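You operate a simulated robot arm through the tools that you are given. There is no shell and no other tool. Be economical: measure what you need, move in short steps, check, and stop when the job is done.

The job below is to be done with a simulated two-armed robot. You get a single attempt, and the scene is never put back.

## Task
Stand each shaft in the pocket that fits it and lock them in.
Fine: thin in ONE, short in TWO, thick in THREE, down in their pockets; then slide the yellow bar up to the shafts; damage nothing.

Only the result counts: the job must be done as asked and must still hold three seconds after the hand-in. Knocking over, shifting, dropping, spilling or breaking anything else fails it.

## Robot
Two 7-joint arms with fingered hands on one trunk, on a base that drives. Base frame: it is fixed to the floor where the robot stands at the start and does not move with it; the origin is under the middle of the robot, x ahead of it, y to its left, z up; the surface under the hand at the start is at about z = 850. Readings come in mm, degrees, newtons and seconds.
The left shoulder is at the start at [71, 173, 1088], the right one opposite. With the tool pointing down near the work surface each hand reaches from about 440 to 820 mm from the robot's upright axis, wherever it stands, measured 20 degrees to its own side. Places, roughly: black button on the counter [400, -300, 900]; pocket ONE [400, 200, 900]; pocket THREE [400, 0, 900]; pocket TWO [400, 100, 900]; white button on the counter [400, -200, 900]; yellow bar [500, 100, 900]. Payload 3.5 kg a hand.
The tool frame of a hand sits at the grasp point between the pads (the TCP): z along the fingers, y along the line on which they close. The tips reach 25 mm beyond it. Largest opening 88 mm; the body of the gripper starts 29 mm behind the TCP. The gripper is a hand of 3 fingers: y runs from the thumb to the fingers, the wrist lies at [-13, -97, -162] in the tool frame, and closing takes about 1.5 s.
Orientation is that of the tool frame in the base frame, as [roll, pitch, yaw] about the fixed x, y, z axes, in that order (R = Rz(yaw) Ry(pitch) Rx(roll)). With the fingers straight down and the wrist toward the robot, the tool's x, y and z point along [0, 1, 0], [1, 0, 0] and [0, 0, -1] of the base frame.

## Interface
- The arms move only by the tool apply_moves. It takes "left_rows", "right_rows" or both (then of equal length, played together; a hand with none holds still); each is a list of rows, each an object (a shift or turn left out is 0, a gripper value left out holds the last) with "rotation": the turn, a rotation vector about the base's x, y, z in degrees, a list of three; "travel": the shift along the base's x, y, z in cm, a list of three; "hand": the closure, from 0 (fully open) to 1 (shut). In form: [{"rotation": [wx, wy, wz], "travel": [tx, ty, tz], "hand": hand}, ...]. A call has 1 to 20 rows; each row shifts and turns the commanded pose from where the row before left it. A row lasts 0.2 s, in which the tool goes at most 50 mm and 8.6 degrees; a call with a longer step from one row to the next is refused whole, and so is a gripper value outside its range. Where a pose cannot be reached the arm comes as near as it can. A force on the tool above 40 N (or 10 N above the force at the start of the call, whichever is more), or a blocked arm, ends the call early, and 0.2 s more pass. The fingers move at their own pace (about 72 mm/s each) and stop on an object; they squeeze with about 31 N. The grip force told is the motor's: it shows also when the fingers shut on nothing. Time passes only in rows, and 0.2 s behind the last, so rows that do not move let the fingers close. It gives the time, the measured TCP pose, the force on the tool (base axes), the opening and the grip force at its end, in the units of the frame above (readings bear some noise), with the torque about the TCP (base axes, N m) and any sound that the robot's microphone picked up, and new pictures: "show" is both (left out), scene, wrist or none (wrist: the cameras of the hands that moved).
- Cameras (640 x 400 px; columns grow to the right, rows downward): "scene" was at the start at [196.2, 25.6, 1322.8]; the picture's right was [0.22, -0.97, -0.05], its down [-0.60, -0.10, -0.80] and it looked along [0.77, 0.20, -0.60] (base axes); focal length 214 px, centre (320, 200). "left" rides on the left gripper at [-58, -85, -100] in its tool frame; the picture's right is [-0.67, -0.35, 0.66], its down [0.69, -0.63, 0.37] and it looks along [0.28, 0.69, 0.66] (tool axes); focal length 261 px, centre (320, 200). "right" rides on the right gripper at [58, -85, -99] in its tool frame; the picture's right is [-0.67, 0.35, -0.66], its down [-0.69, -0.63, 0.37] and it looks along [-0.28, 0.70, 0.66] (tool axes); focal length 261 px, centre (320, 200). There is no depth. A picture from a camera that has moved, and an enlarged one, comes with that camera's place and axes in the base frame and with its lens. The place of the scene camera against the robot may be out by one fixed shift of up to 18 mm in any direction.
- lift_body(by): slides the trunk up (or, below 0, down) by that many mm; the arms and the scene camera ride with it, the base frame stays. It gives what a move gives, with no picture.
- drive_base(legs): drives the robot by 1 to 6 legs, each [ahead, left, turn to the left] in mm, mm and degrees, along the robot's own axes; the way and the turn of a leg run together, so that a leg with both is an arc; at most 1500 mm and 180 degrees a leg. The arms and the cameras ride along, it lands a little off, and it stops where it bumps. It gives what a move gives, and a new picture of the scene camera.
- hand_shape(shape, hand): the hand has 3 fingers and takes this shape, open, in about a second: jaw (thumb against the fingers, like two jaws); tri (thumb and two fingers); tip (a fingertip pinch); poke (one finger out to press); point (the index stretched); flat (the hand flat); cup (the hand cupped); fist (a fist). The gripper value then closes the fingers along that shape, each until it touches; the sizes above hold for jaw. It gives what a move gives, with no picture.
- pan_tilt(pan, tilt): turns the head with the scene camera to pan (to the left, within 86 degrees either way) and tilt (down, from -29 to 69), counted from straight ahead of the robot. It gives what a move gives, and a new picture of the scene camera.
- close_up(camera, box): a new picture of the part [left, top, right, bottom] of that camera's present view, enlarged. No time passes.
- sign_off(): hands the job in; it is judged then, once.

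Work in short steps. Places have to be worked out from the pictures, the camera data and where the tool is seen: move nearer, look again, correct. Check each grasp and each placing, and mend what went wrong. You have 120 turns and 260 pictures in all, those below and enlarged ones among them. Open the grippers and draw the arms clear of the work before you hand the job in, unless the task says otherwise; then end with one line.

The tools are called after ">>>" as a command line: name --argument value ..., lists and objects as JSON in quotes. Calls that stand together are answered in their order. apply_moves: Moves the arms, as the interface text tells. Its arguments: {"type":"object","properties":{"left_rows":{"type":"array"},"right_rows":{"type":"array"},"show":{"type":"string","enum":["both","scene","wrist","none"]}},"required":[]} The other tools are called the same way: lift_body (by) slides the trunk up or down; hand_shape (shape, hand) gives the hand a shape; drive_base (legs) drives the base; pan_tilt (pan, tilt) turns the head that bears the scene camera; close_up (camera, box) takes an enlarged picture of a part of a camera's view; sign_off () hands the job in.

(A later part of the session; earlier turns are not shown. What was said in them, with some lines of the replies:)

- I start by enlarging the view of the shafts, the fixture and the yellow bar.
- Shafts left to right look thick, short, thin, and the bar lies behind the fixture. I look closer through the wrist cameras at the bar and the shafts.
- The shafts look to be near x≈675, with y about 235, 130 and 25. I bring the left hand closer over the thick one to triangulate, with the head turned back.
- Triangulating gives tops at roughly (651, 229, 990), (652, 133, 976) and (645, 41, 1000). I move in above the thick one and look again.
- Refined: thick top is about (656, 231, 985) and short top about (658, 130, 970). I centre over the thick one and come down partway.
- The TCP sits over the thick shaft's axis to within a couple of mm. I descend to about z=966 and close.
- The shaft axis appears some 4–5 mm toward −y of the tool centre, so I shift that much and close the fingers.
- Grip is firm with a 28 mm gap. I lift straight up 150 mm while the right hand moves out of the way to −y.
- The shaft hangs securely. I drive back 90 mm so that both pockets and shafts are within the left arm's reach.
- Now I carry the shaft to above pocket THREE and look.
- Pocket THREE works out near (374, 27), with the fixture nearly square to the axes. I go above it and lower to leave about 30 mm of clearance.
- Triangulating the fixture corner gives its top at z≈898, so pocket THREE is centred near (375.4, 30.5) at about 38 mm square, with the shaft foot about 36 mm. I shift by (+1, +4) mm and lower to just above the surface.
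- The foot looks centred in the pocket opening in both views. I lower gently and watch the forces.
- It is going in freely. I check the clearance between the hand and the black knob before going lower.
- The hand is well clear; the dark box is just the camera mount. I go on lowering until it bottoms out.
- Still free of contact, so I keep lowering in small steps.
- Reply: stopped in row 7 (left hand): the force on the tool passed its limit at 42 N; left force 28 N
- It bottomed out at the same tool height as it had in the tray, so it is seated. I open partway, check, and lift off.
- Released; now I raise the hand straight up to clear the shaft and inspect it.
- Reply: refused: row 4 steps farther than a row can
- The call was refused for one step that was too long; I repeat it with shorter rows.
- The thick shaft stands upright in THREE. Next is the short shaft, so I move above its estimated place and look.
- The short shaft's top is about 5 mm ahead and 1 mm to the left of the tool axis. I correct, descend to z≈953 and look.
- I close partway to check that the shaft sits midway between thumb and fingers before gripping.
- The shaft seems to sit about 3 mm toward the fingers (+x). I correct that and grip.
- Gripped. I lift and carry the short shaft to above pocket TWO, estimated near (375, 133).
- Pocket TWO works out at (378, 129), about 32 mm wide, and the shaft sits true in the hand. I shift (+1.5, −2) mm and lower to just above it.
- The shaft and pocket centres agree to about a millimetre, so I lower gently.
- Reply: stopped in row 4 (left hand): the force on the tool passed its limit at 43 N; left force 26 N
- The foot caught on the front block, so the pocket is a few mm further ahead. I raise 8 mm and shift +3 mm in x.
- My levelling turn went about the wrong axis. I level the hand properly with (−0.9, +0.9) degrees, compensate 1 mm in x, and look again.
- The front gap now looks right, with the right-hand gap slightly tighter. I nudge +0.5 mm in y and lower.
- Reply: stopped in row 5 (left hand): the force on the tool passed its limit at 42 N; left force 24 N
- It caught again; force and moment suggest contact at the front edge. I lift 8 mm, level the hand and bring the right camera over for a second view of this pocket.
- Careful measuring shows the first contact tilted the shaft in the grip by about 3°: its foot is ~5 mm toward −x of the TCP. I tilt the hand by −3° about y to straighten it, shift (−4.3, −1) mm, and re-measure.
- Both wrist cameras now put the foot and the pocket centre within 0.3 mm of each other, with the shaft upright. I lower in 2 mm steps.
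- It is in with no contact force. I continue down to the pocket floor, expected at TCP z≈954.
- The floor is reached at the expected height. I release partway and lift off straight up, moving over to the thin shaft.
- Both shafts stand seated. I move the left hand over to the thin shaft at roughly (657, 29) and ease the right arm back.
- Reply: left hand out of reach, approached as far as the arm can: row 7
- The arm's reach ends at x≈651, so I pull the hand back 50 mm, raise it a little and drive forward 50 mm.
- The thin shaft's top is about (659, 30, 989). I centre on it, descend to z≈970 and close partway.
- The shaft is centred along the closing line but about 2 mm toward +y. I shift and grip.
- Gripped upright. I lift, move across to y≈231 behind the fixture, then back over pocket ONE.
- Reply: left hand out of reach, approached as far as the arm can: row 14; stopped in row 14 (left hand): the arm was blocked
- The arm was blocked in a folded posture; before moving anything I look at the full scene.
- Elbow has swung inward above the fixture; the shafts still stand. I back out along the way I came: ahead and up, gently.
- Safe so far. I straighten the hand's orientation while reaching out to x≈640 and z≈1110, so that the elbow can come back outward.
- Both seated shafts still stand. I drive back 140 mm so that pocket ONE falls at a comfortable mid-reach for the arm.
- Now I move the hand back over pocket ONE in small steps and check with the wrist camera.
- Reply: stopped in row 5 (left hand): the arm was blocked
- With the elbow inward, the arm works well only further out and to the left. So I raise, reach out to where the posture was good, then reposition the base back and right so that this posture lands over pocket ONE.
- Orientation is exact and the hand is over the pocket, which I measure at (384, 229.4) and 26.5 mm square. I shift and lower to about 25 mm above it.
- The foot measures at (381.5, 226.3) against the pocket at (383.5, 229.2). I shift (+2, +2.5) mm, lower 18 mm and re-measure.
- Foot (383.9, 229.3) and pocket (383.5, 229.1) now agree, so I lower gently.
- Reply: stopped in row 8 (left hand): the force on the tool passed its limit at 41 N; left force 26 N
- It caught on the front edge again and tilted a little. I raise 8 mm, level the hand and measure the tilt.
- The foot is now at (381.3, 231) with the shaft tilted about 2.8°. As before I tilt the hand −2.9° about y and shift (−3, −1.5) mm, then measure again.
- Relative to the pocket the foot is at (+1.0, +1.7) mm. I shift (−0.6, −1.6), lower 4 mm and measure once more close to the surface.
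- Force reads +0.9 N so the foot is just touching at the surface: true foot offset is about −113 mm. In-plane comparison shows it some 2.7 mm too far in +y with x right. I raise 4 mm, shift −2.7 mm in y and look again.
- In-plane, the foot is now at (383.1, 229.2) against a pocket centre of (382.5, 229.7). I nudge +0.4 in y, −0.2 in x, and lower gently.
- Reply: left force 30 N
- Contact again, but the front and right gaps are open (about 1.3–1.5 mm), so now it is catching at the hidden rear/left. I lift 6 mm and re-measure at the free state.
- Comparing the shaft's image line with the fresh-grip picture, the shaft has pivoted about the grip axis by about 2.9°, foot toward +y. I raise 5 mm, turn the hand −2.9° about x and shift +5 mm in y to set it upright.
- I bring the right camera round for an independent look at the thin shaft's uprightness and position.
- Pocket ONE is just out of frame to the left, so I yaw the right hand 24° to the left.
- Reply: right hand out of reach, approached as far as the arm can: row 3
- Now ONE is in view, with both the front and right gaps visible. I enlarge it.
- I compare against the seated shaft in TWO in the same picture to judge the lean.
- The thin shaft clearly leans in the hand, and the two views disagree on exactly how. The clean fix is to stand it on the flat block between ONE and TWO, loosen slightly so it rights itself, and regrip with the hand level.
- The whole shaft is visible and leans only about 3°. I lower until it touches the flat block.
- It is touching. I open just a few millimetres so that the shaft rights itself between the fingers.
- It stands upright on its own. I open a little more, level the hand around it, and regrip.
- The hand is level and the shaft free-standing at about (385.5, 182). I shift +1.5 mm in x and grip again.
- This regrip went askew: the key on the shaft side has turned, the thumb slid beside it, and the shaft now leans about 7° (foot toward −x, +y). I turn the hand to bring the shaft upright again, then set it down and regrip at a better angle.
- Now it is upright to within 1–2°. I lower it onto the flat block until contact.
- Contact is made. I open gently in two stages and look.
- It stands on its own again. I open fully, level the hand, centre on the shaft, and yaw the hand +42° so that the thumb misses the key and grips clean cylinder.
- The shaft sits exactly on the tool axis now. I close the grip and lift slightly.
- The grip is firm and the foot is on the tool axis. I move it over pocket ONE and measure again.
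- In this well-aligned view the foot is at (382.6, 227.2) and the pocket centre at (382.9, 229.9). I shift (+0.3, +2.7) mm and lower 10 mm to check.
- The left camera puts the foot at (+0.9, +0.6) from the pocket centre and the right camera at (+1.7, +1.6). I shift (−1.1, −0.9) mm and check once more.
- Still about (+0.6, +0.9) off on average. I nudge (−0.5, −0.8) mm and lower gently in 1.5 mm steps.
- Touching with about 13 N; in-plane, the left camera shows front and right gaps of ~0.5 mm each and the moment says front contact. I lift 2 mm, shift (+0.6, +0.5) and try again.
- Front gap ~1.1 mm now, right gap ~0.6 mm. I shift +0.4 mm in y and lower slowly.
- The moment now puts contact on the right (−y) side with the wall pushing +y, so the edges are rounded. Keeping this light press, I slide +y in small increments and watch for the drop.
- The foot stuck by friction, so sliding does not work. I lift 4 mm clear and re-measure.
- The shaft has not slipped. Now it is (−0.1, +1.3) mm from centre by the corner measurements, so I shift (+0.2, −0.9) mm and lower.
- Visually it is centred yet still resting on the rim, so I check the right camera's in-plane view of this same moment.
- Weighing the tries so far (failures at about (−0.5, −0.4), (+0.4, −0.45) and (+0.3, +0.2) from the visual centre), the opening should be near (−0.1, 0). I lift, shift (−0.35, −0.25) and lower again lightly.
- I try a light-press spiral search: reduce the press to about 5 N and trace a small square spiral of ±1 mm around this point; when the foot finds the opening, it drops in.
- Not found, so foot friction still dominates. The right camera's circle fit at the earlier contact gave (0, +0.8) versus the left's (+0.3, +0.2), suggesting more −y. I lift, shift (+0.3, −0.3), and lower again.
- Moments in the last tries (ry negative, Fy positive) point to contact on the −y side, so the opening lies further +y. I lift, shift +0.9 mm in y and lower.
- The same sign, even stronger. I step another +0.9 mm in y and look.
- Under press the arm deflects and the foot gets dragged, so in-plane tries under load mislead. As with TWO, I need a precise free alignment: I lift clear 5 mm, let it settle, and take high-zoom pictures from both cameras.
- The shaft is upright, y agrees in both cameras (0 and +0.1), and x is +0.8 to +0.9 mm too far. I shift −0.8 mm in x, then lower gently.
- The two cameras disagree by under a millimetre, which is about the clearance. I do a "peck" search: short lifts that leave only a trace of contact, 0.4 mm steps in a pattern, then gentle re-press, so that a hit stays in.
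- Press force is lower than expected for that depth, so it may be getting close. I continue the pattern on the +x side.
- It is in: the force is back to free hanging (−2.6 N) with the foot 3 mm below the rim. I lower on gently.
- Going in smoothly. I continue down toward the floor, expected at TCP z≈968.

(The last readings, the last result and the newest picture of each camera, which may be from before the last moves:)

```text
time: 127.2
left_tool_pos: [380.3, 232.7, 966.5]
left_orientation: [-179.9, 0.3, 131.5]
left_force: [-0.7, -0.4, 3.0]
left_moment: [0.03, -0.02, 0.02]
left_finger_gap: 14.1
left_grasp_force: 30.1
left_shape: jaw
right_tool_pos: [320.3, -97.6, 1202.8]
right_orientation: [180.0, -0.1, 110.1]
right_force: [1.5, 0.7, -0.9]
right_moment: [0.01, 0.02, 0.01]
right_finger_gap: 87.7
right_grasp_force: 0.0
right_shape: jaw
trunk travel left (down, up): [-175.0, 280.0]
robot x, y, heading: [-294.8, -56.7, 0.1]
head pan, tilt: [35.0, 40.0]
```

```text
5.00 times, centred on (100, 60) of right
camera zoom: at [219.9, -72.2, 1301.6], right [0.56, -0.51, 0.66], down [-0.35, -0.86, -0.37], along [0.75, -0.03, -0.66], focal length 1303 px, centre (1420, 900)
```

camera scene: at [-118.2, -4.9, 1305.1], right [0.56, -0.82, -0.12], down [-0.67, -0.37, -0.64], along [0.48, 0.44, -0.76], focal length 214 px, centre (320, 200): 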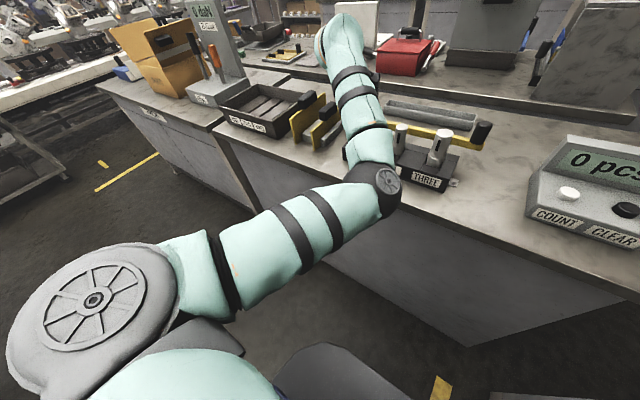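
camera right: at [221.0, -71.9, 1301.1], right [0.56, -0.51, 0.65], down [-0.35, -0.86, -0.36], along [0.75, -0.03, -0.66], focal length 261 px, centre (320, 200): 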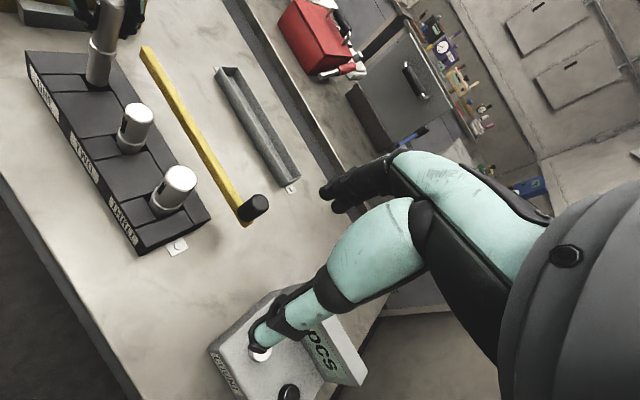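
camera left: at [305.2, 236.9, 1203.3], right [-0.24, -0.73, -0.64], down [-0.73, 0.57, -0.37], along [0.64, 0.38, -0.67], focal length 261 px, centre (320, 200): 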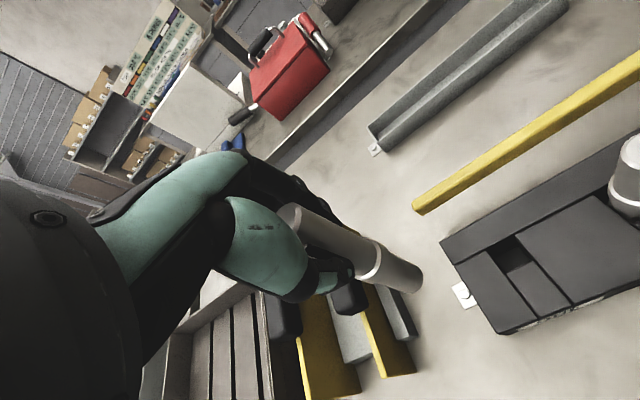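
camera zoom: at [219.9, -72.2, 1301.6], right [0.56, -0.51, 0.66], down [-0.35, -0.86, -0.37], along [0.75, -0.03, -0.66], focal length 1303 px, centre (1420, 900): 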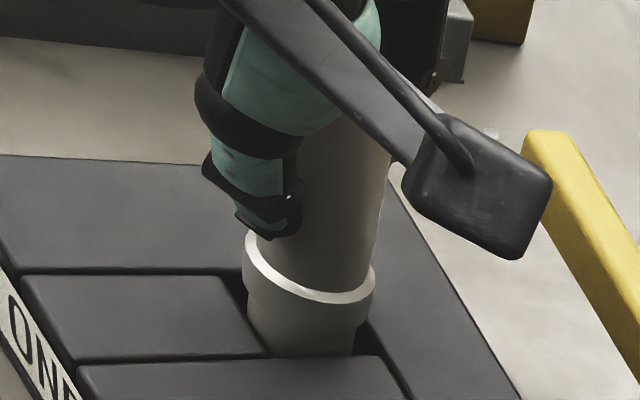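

It is bottomed out. I release and lift straight up.

>>> apply_moves --left_rows '[{"hand": 0.55}, {}, {}, {}, {"travel": [0, 0, 1]}, {"travel": [0, 0, 2]}, {"travel": [0, 0, 3]}, {"travel": [0, 0, 4]}, {"travel": [0, 0, 3]}, {}]' --show "none"

>>> close_up --camera "right" --box '[20, 20, 260, 260]'

```text
time: 129.4
left_tool_pos: [380.2, 233.3, 1093.3]
left_orientation: [-179.8, 0.1, 131.5]
left_force: [-0.2, 0.5, -0.3]
left_moment: [0.01, -0.01, 0.0]
left_finger_gap: 39.3
left_grasp_force: 0.1
left_shape: jaw
right_tool_pos: [320.7, -97.7, 1201.0]
right_orientation: [-179.8, 0.1, 110.2]
right_force: [-0.4, -0.7, 0.6]
right_moment: [-0.02, 0.01, 0.02]
right_finger_gap: 87.5
right_grasp_force: 0.1
right_shape: jaw
trunk travel left (down, up): [-175.0, 280.0]
robot x, y, heading: [-289.7, -57.6, 0.1]
head pan, tilt: [35.0, 40.0]
```

```text
1.67 times, centred on (140, 140) of right
camera zoom: at [220.9, -71.9, 1301.0], right [0.56, -0.51, 0.65], down [-0.36, -0.86, -0.36], along [0.75, -0.03, -0.66], focal length 434 px, centre (620, 300)
```

zoom: 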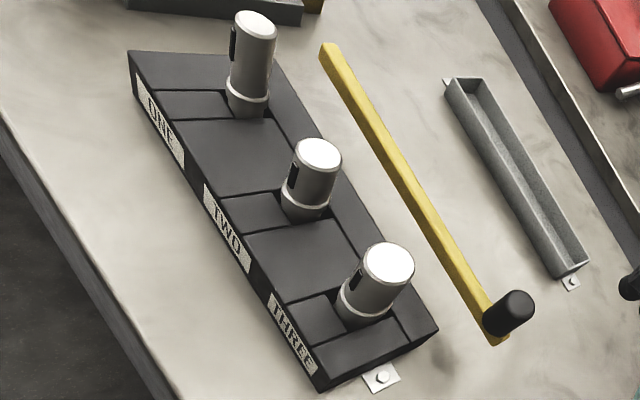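

All three shafts stand in their pockets. Next is the bar: its knob top is at about (459, −39, 986). I raise the left hand out of the way and straighten the right hand's yaw.

>>> apply_moves --left_rows '[{"travel": [0, 0, 3], "hand": 0.2}, {"travel": [0, 1, 3]}, {"travel": [0, 2, 3]}, {"travel": [0, 3, 2]}, {"travel": [0, 3, 0]}, {}]' --right_rows '[{"rotation": [0, 0, -7]}, {"rotation": [0, 0, -7]}, {"rotation": [0, 0, -6.2]}, {}, {}, {}]' --show "scene"

>>> pan_tilt --pan 5 --tilt 40

```text
time: 130.8
left_tool_pos: [383.9, 322.4, 1203.5]
left_orientation: [-179.9, 0.1, 131.3]
left_force: [-0.5, -0.4, -0.7]
left_moment: [0.02, -0.02, 0.0]
left_finger_gap: 70.1
left_grasp_force: 0.0
left_shape: jaw
right_tool_pos: [320.8, -99.0, 1201.4]
right_orientation: [-179.9, 0.0, 90.0]
right_force: [0.6, 0.3, 0.1]
right_moment: [0.01, 0.02, -0.02]
right_finger_gap: 87.5
right_grasp_force: 0.1
right_shape: jaw
trunk travel left (down, up): [-175.0, 280.0]
robot x, y, heading: [-291.7, -56.1, 0.3]
head pan, tilt: [35.0, 40.0]
camera scene: at [-118.6, -5.6, 1305.2], right [0.56, -0.82, -0.12], down [-0.67, -0.37, -0.64], along [0.48, 0.44, -0.76], focal length 214 px, centre (320, 200)
```

scene: 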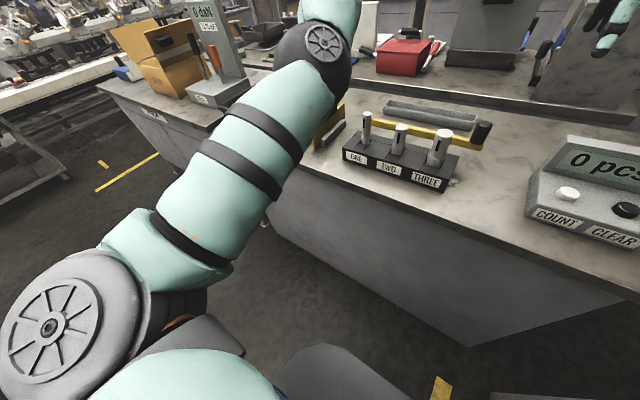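

```text
time: 131.8
left_tool_pos: [383.8, 323.6, 1203.8]
left_orientation: [-180.0, 0.2, 131.4]
left_force: [0.2, 0.0, 1.1]
left_moment: [-0.01, 0.0, -0.02]
left_finger_gap: 70.1
left_grasp_force: 0.1
left_shape: jaw
right_tool_pos: [320.9, -98.8, 1202.2]
right_orientation: [-179.9, 0.0, 90.0]
right_force: [0.5, -0.1, -0.3]
right_moment: [0.0, 0.02, 0.01]
right_finger_gap: 87.7
right_grasp_force: 0.0
right_shape: jaw
trunk travel left (down, up): [-175.0, 280.0]
robot x, y, heading: [-293.8, -62.4, 0.1]
head pan, tilt: [5.0, 40.0]
camera scene: at [-103.8, -46.2, 1302.1], right [0.09, -1.0, -0.02], down [-0.78, -0.06, -0.62], along [0.61, 0.07, -0.79], focal length 214 px, centre (320, 200)
```

scene: 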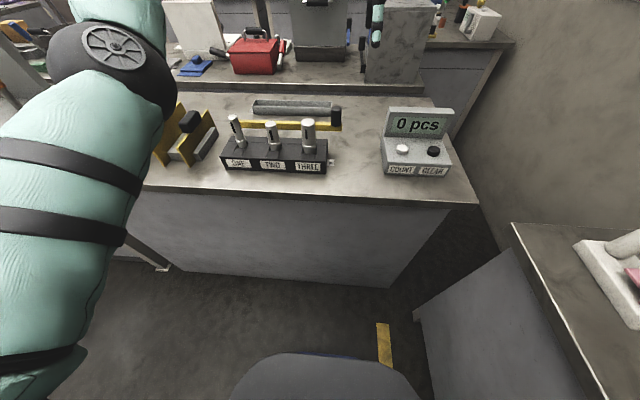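

The left arm is high and clear. I drive forward 110 mm to bring the knob within the right hand's reach.

>>> drive_base --legs '[[110, 0, 0]]'

>>> apply_moves --right_rows '[{"travel": [1, 2, -3]}, {"travel": [1, 2, -3]}, {"travel": [0.8, 2, -3]}, {}]' --show "wrist"

>>> close_up --camera "right" --box '[140, 100, 400, 340]'

```text
time: 133.0
left_tool_pos: [492.7, 321.8, 1205.0]
left_orientation: [-179.9, 0.3, 131.4]
left_force: [-0.4, -0.4, -0.1]
left_moment: [-0.01, 0.0, -0.01]
left_finger_gap: 70.0
left_grasp_force: 0.0
left_shape: jaw
right_tool_pos: [431.6, -98.3, 1202.9]
right_orientation: [180.0, 0.0, 89.8]
right_force: [-0.3, 0.6, 0.5]
right_moment: [-0.02, 0.01, 0.02]
right_finger_gap: 87.8
right_grasp_force: 0.1
right_shape: jaw
trunk travel left (down, up): [-175.0, 280.0]
robot x, y, heading: [-183.9, -60.2, 0.3]
head pan, tilt: [5.0, 40.0]
camera scene: at [5.1, -46.4, 1302.3], right [0.09, -1.0, -0.02], down [-0.78, -0.06, -0.62], along [0.62, 0.07, -0.79], focal length 214 px, centre (320, 200)
```

scene: 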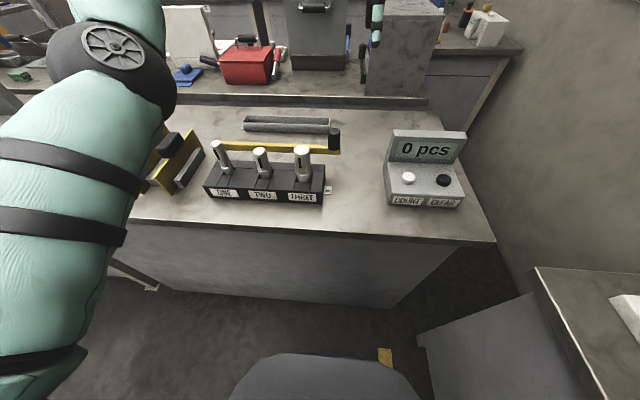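

```text
time: 134.0
left_tool_pos: [493.7, 322.5, 1205.4]
left_orientation: [-179.9, 0.2, 131.4]
left_force: [0.0, 0.5, -0.3]
left_moment: [-0.01, 0.0, 0.03]
left_finger_gap: 70.1
left_grasp_force: 0.1
left_shape: jaw
right_tool_pos: [457.7, -39.1, 1113.0]
right_orientation: [-180.0, -0.1, 89.9]
right_force: [-0.2, -0.3, -1.2]
right_moment: [0.0, 0.0, -0.03]
right_finger_gap: 87.6
right_grasp_force: 0.1
right_shape: jaw
trunk travel left (down, up): [-175.0, 280.0]
robot x, y, heading: [-181.8, -61.3, 0.0]
head pan, tilt: [5.0, 40.0]
camera right: at [372.0, 19.1, 1212.1], right [0.35, -0.67, 0.66], down [-0.63, -0.68, -0.37], along [0.69, -0.29, -0.66], focal length 261 px, centre (320, 200)
```

right: 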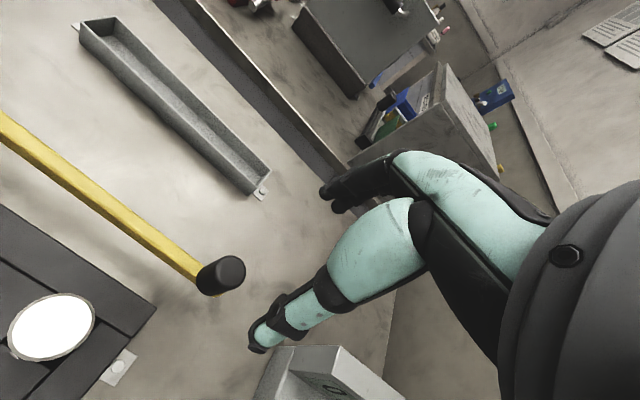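

```text
1.67 times, centred on (270, 220) of right
camera zoom: at [372.0, 19.1, 1212.1], right [0.35, -0.67, 0.66], down [-0.63, -0.68, -0.37], along [0.69, -0.29, -0.66], focal length 434 px, centre (403, 167)
```

zoom: 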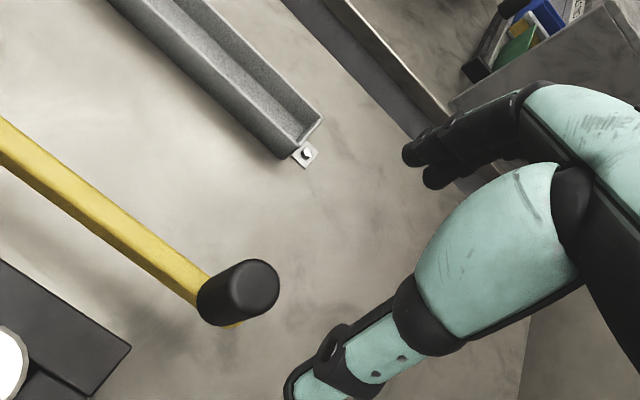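

The knob top is at about (463, −38, 986). I descend around it with the hand open, first to z≈1010.

>>> apply_moves --right_rows '[{"travel": [0.5, 0.1, -3.5]}, {"travel": [0, 0, -3.5]}, {"travel": [0, 0, -3.3]}, {}]' --show "none"

>>> close_up --camera "right" --box '[160, 120, 440, 360]'

>>> close_up --camera "scene" --box '[190, 90, 370, 220]'

```text
time: 135.0
left_tool_pos: [492.5, 321.9, 1204.0]
left_orientation: [-179.9, 0.1, 131.4]
left_force: [0.6, -1.0, -0.6]
left_moment: [-0.01, 0.0, 0.0]
left_finger_gap: 70.0
left_grasp_force: 0.0
left_shape: jaw
right_tool_pos: [462.7, -36.4, 1008.5]
right_orientation: [-179.9, 0.0, 89.8]
right_force: [-0.2, -0.3, 1.0]
right_moment: [-0.01, -0.02, -0.02]
right_finger_gap: 87.6
right_grasp_force: 0.1
right_shape: jaw
trunk travel left (down, up): [-175.0, 280.0]
robot x, y, heading: [-181.9, -60.9, 0.2]
head pan, tilt: [5.0, 40.0]
```

```text
1.67 times, centred on (300, 240) of right
camera zoom: at [377.1, 21.1, 1109.0], right [0.35, -0.67, 0.66], down [-0.63, -0.68, -0.36], along [0.69, -0.29, -0.66], focal length 434 px, centre (353, 133)
```

zoom: 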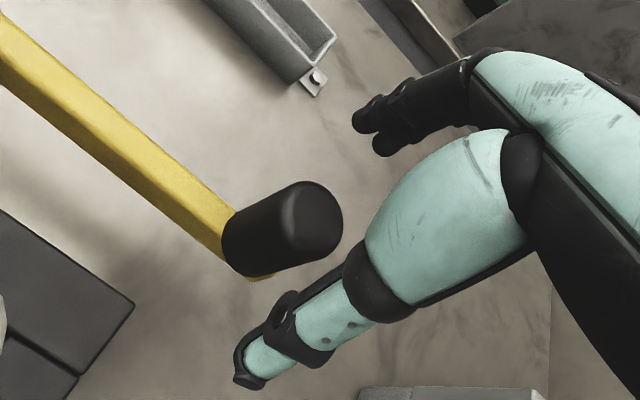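

```text
3.08 times, centred on (280, 155) of scene
camera zoom: at [5.7, -46.3, 1302.1], right [0.09, -1.0, -0.02], down [-0.78, -0.06, -0.62], along [0.62, 0.07, -0.79], focal length 660 px, centre (443, 338)
```

zoom: 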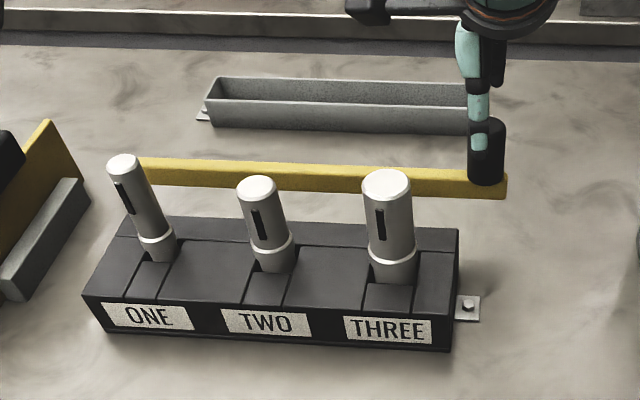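

Well placed. I descend to z≈970, close loosely around the knob, and look.

>>> apply_moves --right_rows '[{"travel": [0, 0, -2]}, {"travel": [0, 0, -1.8]}, {"hand": 0.5}, {}, {}, {}]' --show "none"

>>> close_up --camera "right" --box '[160, 120, 440, 360]'

>>> close_up --camera "scene" --box '[190, 90, 370, 220]'

```text
time: 136.4
left_tool_pos: [493.4, 322.5, 1203.5]
left_orientation: [-179.9, 0.1, 131.4]
left_force: [-0.1, -0.5, 0.0]
left_moment: [0.03, -0.04, 0.03]
left_finger_gap: 70.3
left_grasp_force: 0.1
left_shape: jaw
right_tool_pos: [463.5, -34.9, 970.3]
right_orientation: [-179.9, 0.0, 89.9]
right_force: [0.3, -0.1, -0.4]
right_moment: [-0.01, 0.0, -0.02]
right_finger_gap: 44.7
right_grasp_force: 0.1
right_shape: jaw
trunk travel left (down, up): [-175.0, 280.0]
robot x, y, heading: [-177.7, -59.3, -0.1]
head pan, tilt: [5.0, 40.0]
```

```text
1.67 times, centred on (300, 240) of right
camera zoom: at [376.6, 21.5, 1070.4], right [0.35, -0.67, 0.66], down [-0.63, -0.68, -0.36], along [0.69, -0.29, -0.66], focal length 434 px, centre (353, 133)
```

zoom: 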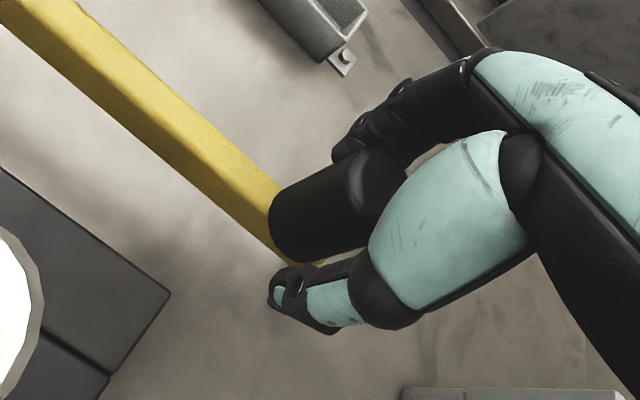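

```text
3.08 times, centred on (280, 155) of scene
camera zoom: at [5.9, -46.3, 1302.1], right [0.09, -1.0, -0.02], down [-0.78, -0.06, -0.62], along [0.61, 0.07, -0.79], focal length 660 px, centre (443, 338)
```

zoom: 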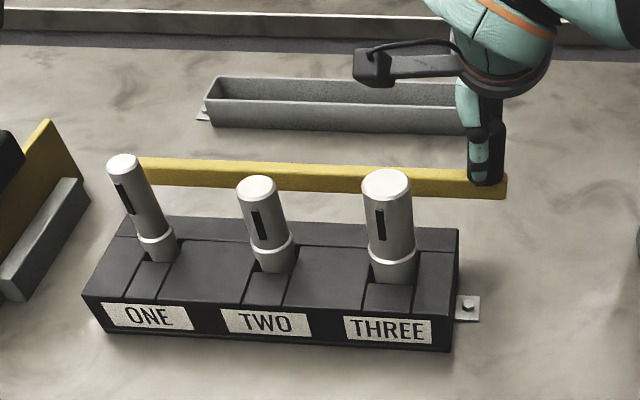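

The knob is caged. I pull toward −x in small steps and watch the force.

>>> apply_moves --right_rows '[{"travel": [-0.5, 0, 0]}, {"travel": [-0.5, 0, 0]}, {"travel": [-0.5, 0, 0]}, {"travel": [-0.5, 0, 0]}, {"travel": [-0.5, 0, 0]}, {"travel": [-0.5, 0, 0]}, {}]' --show "none"

>>> close_up --camera "scene" --box '[190, 90, 370, 220]'

>>> close_up --camera "right" --box '[0, 60, 440, 360]'

```text
time: 138.0
left_tool_pos: [493.5, 322.5, 1203.3]
left_orientation: [-180.0, 0.1, 131.4]
left_force: [-0.6, 0.0, -0.3]
left_moment: [-0.03, 0.02, 0.04]
left_finger_gap: 69.8
left_grasp_force: 0.1
left_shape: jaw
right_tool_pos: [435.3, -36.6, 970.4]
right_orientation: [-179.9, 0.0, 89.9]
right_force: [2.3, 0.5, 1.0]
right_moment: [0.01, -0.08, 0.02]
right_finger_gap: 45.9
right_grasp_force: 0.1
right_shape: jaw
trunk travel left (down, up): [-175.0, 280.0]
robot x, y, heading: [-180.2, -58.2, 0.0]
head pan, tilt: [5.0, 40.0]
```

```text
3.08 times, centred on (280, 155) of scene
camera zoom: at [6.2, -46.3, 1302.0], right [0.09, -1.0, -0.02], down [-0.78, -0.06, -0.62], along [0.61, 0.07, -0.79], focal length 660 px, centre (443, 338)
```

zoom: 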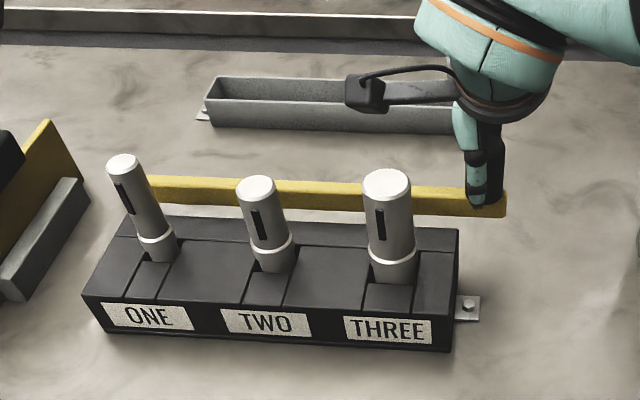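

```text
1.33 times, centred on (220, 210) of right
camera zoom: at [349.4, 21.6, 1069.7], right [0.35, -0.67, 0.66], down [-0.63, -0.68, -0.36], along [0.69, -0.29, -0.66], focal length 348 px, centre (453, 187)
```

zoom: 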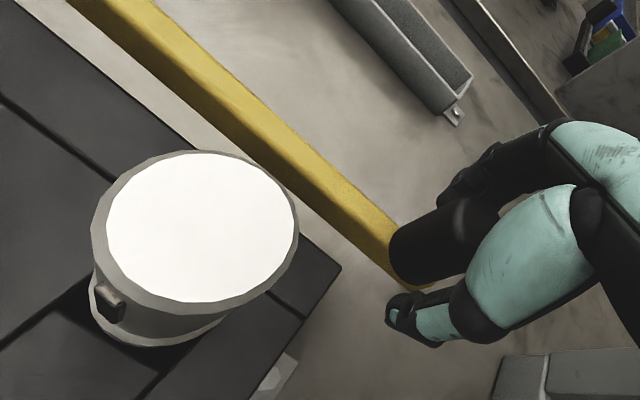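

The bar slides evenly with about 2 N. I keep pulling in smaller chunks.

>>> apply_moves --right_rows '[{"travel": [-0.5, 0, 0]}, {"travel": [-0.5, 0, 0]}, {"travel": [-0.5, 0, 0]}, {"travel": [-0.3, 0, 0]}, {}]' --show "none"

>>> close_up --camera "scene" --box '[190, 90, 370, 220]'

>>> close_up --camera "right" --box '[0, 60, 440, 360]'

```text
time: 139.2
left_tool_pos: [493.4, 322.1, 1203.4]
left_orientation: [-179.8, 0.2, 131.4]
left_force: [-0.8, 0.7, 0.0]
left_moment: [0.03, 0.0, 0.0]
left_finger_gap: 70.1
left_grasp_force: 0.1
left_shape: jaw
right_tool_pos: [416.0, -36.3, 971.4]
right_orientation: [-179.9, 0.0, 89.9]
right_force: [1.4, 1.0, 1.3]
right_moment: [0.04, -0.05, 0.07]
right_finger_gap: 46.1
right_grasp_force: 0.1
right_shape: jaw
trunk travel left (down, up): [-175.0, 280.0]
robot x, y, heading: [-183.5, -58.3, 0.2]
head pan, tilt: [5.0, 40.0]
```

```text
3.08 times, centred on (280, 155) of scene
camera zoom: at [6.2, -46.1, 1302.0], right [0.09, -1.0, -0.02], down [-0.78, -0.06, -0.62], along [0.61, 0.07, -0.79], focal length 660 px, centre (443, 338)
```

zoom: 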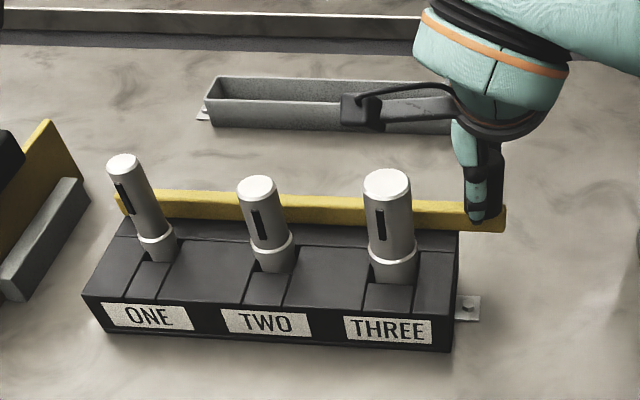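

```text
1.33 times, centred on (220, 210) of right
camera zoom: at [330.9, 21.0, 1069.7], right [0.35, -0.67, 0.66], down [-0.63, -0.68, -0.36], along [0.69, -0.29, -0.66], focal length 348 px, centre (453, 187)
```

zoom: 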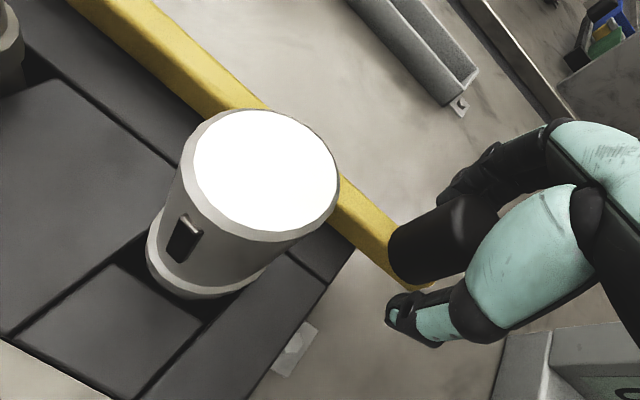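

About 20 mm to go. I pull another 12 mm, then check.

>>> apply_moves --right_rows '[{"travel": [-0.4, 0, 0]}, {"travel": [-0.4, 0, 0]}, {"travel": [-0.4, 0, 0]}, {}]' --show "none"

>>> close_up --camera "right" --box '[0, 60, 440, 360]'

```text
time: 140.2
left_tool_pos: [492.0, 323.1, 1202.5]
left_orientation: [-179.7, 0.2, 131.5]
left_force: [-0.1, 0.5, 0.6]
left_moment: [-0.01, 0.01, 0.0]
left_finger_gap: 69.9
left_grasp_force: 0.1
left_shape: jaw
right_tool_pos: [403.8, -37.6, 969.5]
right_orientation: [-180.0, 0.0, 89.9]
right_force: [2.9, 1.7, -0.3]
right_moment: [0.03, -0.03, 0.06]
right_finger_gap: 46.0
right_grasp_force: 0.1
right_shape: jaw
trunk travel left (down, up): [-175.0, 280.0]
robot x, y, heading: [-182.7, -57.1, 0.1]
head pan, tilt: [5.0, 40.0]
```

```text
1.33 times, centred on (220, 210) of right
camera zoom: at [318.4, 20.8, 1069.8], right [0.35, -0.67, 0.66], down [-0.63, -0.68, -0.36], along [0.69, -0.29, -0.66], focal length 348 px, centre (453, 187)
```

zoom: 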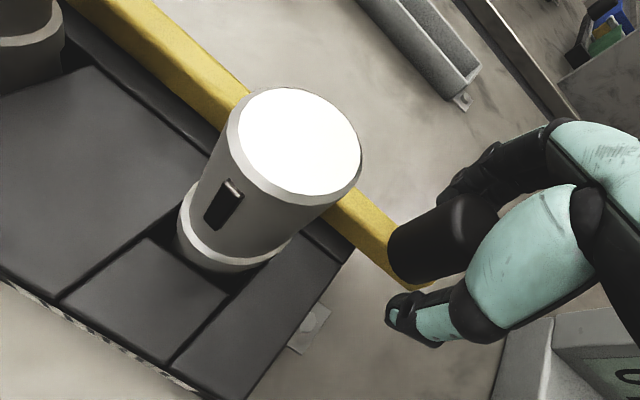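

Still about 2–3 N. I continue in 2 mm steps and watch for contact with the shafts.

>>> apply_moves --right_rows '[{"travel": [-0.2, 0, 0]}, {"travel": [-0.2, 0, 0]}, {"travel": [-0.15, 0, 0]}, {}]' --show "none"

>>> close_up --camera "right" --box '[0, 40, 280, 260]'

>>> close_up --camera "scene" --box '[190, 100, 350, 210]'

```text
time: 141.2
left_tool_pos: [494.5, 322.4, 1203.6]
left_orientation: [-179.7, 0.1, 131.3]
left_force: [-0.5, 0.0, -0.9]
left_moment: [-0.03, 0.01, 0.02]
left_finger_gap: 69.7
left_grasp_force: 0.1
left_shape: jaw
right_tool_pos: [398.5, -37.1, 970.1]
right_orientation: [-179.9, 0.0, 89.9]
right_force: [3.8, 0.8, -0.3]
right_moment: [0.0, -0.1, 0.03]
right_finger_gap: 46.1
right_grasp_force: 0.1
right_shape: jaw
trunk travel left (down, up): [-175.0, 280.0]
robot x, y, heading: [-181.4, -57.6, -0.1]
head pan, tilt: [5.0, 40.0]
```

```text
1.82 times, centred on (140, 150) of right
camera zoom: at [313.4, 21.2, 1070.1], right [0.35, -0.67, 0.65], down [-0.63, -0.68, -0.36], along [0.69, -0.29, -0.66], focal length 474 px, centre (647, 291)
```

zoom: 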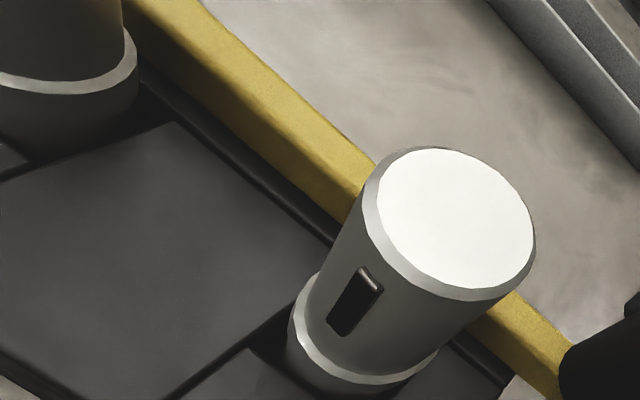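

```text
3.64 times, centred on (270, 155) of scene
camera zoom: at [6.5, -46.2, 1302.0], right [0.09, -1.0, -0.02], down [-0.78, -0.06, -0.62], along [0.61, 0.07, -0.79], focal length 780 px, centre (502, 364)
```

zoom: 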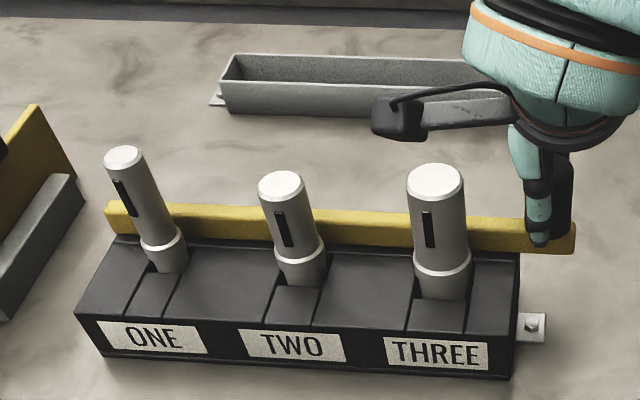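

Nearly there. I pull a few more millimetres in 1 mm steps.

>>> apply_moves --right_rows '[{"travel": [-0.1, 0, 0]}, {"travel": [-0.1, 0, 0]}, {"travel": [-0.1, 0, 0]}, {"travel": [-0.1, 0, 0]}, {}]' --show "none"

>>> close_up --camera "right" --box '[0, 40, 280, 260]'

```text
time: 142.4
left_tool_pos: [495.0, 323.2, 1202.4]
left_orientation: [-179.8, 0.2, 131.4]
left_force: [0.6, -0.4, 0.2]
left_moment: [0.03, -0.02, 0.02]
left_finger_gap: 70.1
left_grasp_force: 0.1
left_shape: jaw
right_tool_pos: [395.9, -37.6, 968.9]
right_orientation: [179.9, 0.0, 89.9]
right_force: [7.9, 0.0, 2.2]
right_moment: [0.02, -0.22, 0.06]
right_finger_gap: 49.1
right_grasp_force: 0.1
right_shape: jaw
trunk travel left (down, up): [-175.0, 280.0]
robot x, y, heading: [-180.5, -62.5, 0.2]
head pan, tilt: [5.0, 40.0]
```

```text
1.82 times, centred on (140, 150) of right
camera zoom: at [310.3, 21.3, 1069.6], right [0.35, -0.67, 0.66], down [-0.63, -0.68, -0.36], along [0.69, -0.29, -0.66], focal length 474 px, centre (647, 291)
```

zoom: 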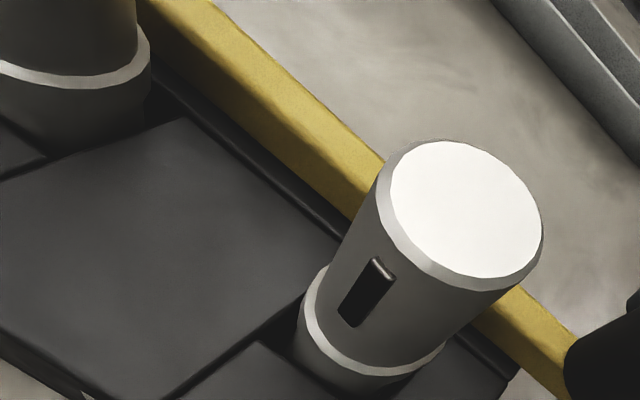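

Force rose to 8 N with the fingers yielding: the bar has met the shafts. I press 1.5 mm more to confirm a firm stop.

>>> apply_moves --right_rows '[{"travel": [-0.08, 0, 0]}, {"travel": [-0.07, 0, 0]}, {}, {}]' --show "none"

>>> close_up --camera "scene" --box '[190, 100, 350, 210]'

>>> close_up --camera "right" --box '[0, 0, 280, 220]'

```text
time: 143.4
left_tool_pos: [493.7, 321.7, 1202.9]
left_orientation: [-179.8, 0.1, 131.4]
left_force: [-0.3, -0.4, 0.4]
left_moment: [0.03, 0.02, -0.04]
left_finger_gap: 70.1
left_grasp_force: 0.0
left_shape: jaw
right_tool_pos: [394.2, -36.9, 970.2]
right_orientation: [-179.8, 0.0, 89.9]
right_force: [9.3, 0.3, 2.7]
right_moment: [0.0, -0.28, 0.06]
right_finger_gap: 50.3
right_grasp_force: 0.1
right_shape: jaw
trunk travel left (down, up): [-175.0, 280.0]
robot x, y, heading: [-181.5, -56.9, 0.1]
head pan, tilt: [5.0, 40.0]
```

```text
3.64 times, centred on (270, 155) of scene
camera zoom: at [7.2, -46.2, 1301.9], right [0.09, -1.0, -0.02], down [-0.78, -0.06, -0.62], along [0.61, 0.07, -0.79], focal length 780 px, centre (502, 364)
```

zoom: 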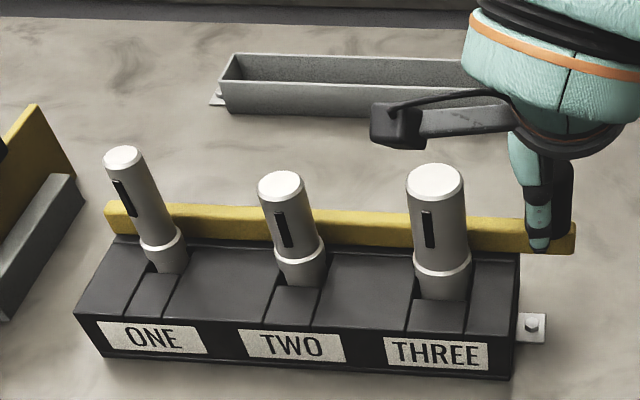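

```text
1.82 times, centred on (140, 110) of right
camera zoom: at [308.6, 21.1, 1069.5], right [0.35, -0.67, 0.65], down [-0.63, -0.68, -0.36], along [0.69, -0.29, -0.66], focal length 474 px, centre (647, 364)
```

zoom: 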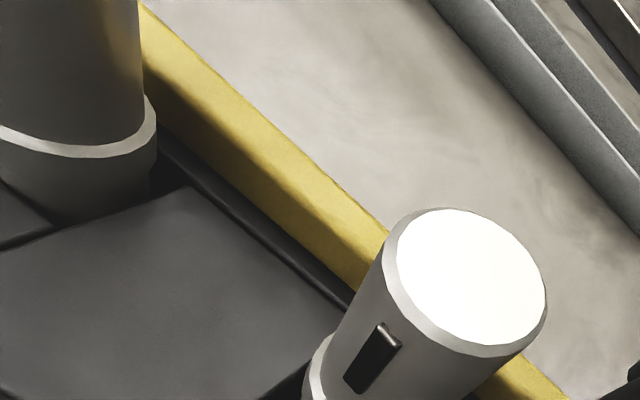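

The bar holds firm against the shafts. I back off +7 mm within the slack, open, and lift the right hand straight up.

>>> apply_moves --right_rows '[{"travel": [0.4, 0, 0]}, {"travel": [0.4, 0, 0], "hand": 0.2}, {}, {}, {"travel": [0, 0, 2]}, {"travel": [0, 0, 3]}, {"travel": [0, 0, 4]}, {"travel": [0, 0, 4]}, {"travel": [0, -3, 3], "hand": 0}, {"travel": [0, -4, 0]}, {"travel": [0, -4, 0]}, {}]' --show "scene"

>>> close_up --camera "scene" --box '[190, 100, 350, 210]'

>>> close_up --camera "right" --box '[0, 0, 320, 260]'

```text
time: 146.0
left_tool_pos: [492.0, 324.0, 1203.4]
left_orientation: [-179.8, 0.2, 131.4]
left_force: [1.1, 0.6, 0.0]
left_moment: [-0.02, 0.01, -0.03]
left_finger_gap: 70.2
left_grasp_force: 0.1
left_shape: jaw
right_tool_pos: [399.9, -147.5, 1130.3]
right_orientation: [-179.8, -0.1, 89.9]
right_force: [0.9, 0.7, 1.0]
right_moment: [-0.02, -0.04, 0.0]
right_finger_gap: 87.8
right_grasp_force: 0.0
right_shape: jaw
trunk travel left (down, up): [-175.0, 280.0]
robot x, y, heading: [-185.3, -55.3, 0.3]
head pan, tilt: [5.0, 40.0]
camera scene: at [5.8, -45.5, 1302.1], right [0.09, -1.0, -0.02], down [-0.78, -0.06, -0.62], along [0.61, 0.07, -0.79], focal length 214 px, centre (320, 200)
```

scene: 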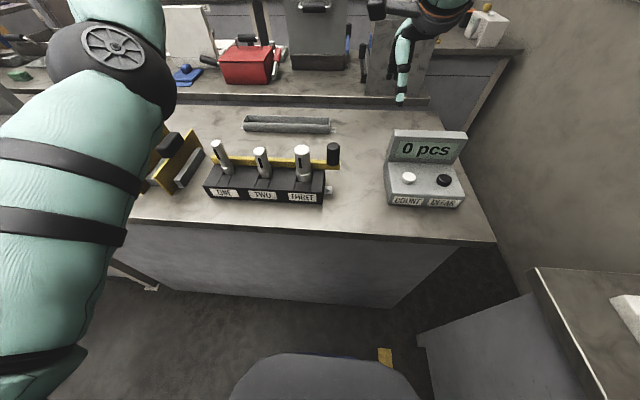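

```text
3.64 times, centred on (270, 155) of scene
camera zoom: at [5.8, -45.5, 1302.1], right [0.09, -1.0, -0.02], down [-0.78, -0.06, -0.62], along [0.61, 0.07, -0.79], focal length 780 px, centre (502, 364)
```

zoom: 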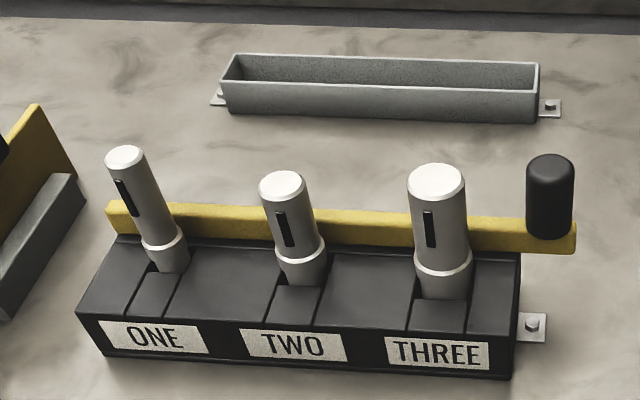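

```text
1.54 times, centred on (160, 130) of right
camera zoom: at [314.2, -88.1, 1230.1], right [0.35, -0.67, 0.66], down [-0.63, -0.68, -0.36], along [0.69, -0.29, -0.66], focal length 401 px, centre (566, 308)
```

zoom: 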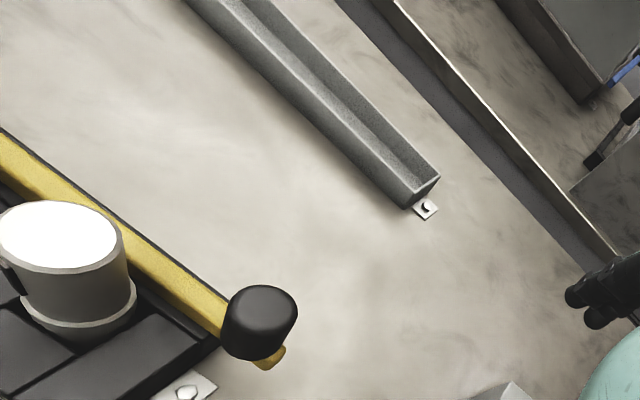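

Everything stands and the bar lies along the shafts. I fully open the left hand and take one last close look at the contact.

>>> apply_moves --left_rows '[{"hand": 0}, {}, {}]' --show "none"

>>> close_up --camera "scene" --box '[205, 130, 285, 195]'

>>> close_up --camera "scene" --box '[265, 130, 345, 195]'

```text
time: 146.8
left_tool_pos: [493.9, 322.0, 1203.8]
left_orientation: [-179.9, 0.1, 131.4]
left_force: [-0.1, 0.4, 0.7]
left_moment: [0.01, -0.01, -0.02]
left_finger_gap: 87.5
left_grasp_force: 0.1
left_shape: jaw
right_tool_pos: [400.1, -147.6, 1130.1]
right_orientation: [-179.9, -0.1, 90.0]
right_force: [0.0, -0.3, -0.3]
right_moment: [0.0, -0.01, 0.04]
right_finger_gap: 87.5
right_grasp_force: 0.0
right_shape: jaw
trunk travel left (down, up): [-175.0, 280.0]
robot x, y, heading: [-180.7, -59.4, 0.1]
head pan, tilt: [5.0, 40.0]
```

```text
6.15 times, centred on (245, 162) of scene
camera zoom: at [5.8, -46.5, 1302.1], right [0.09, -1.0, -0.02], down [-0.78, -0.06, -0.62], along [0.61, 0.07, -0.79], focal length 1320 px, centre (782, 431)
```

zoom: 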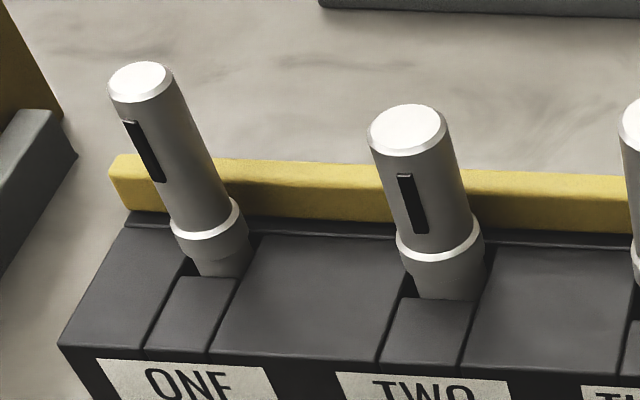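

```text
6.15 times, centred on (305, 162) of scene
camera zoom: at [5.8, -46.5, 1302.1], right [0.09, -1.0, -0.02], down [-0.78, -0.06, -0.62], along [0.61, 0.07, -0.79], focal length 1320 px, centre (412, 431)
```

zoom: 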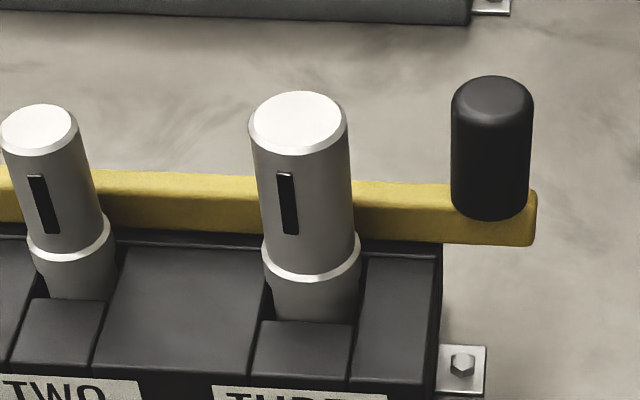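

All three shafts are seated, the bar is against them, and both hands are open and clear. I hand the job in.

>>> sign_off

```text
The job is handed in.
```

The thin shaft is in ONE, the short in TWO and the thick in THREE, all seated. The yellow bar is slid up against them, and both hands are open and clear of the work. The job is handed in. I saw no damage in the final pictures, though the thin and short shafts caught the pocket rims several times on the way in, with up to about 43 N of force on the hand.
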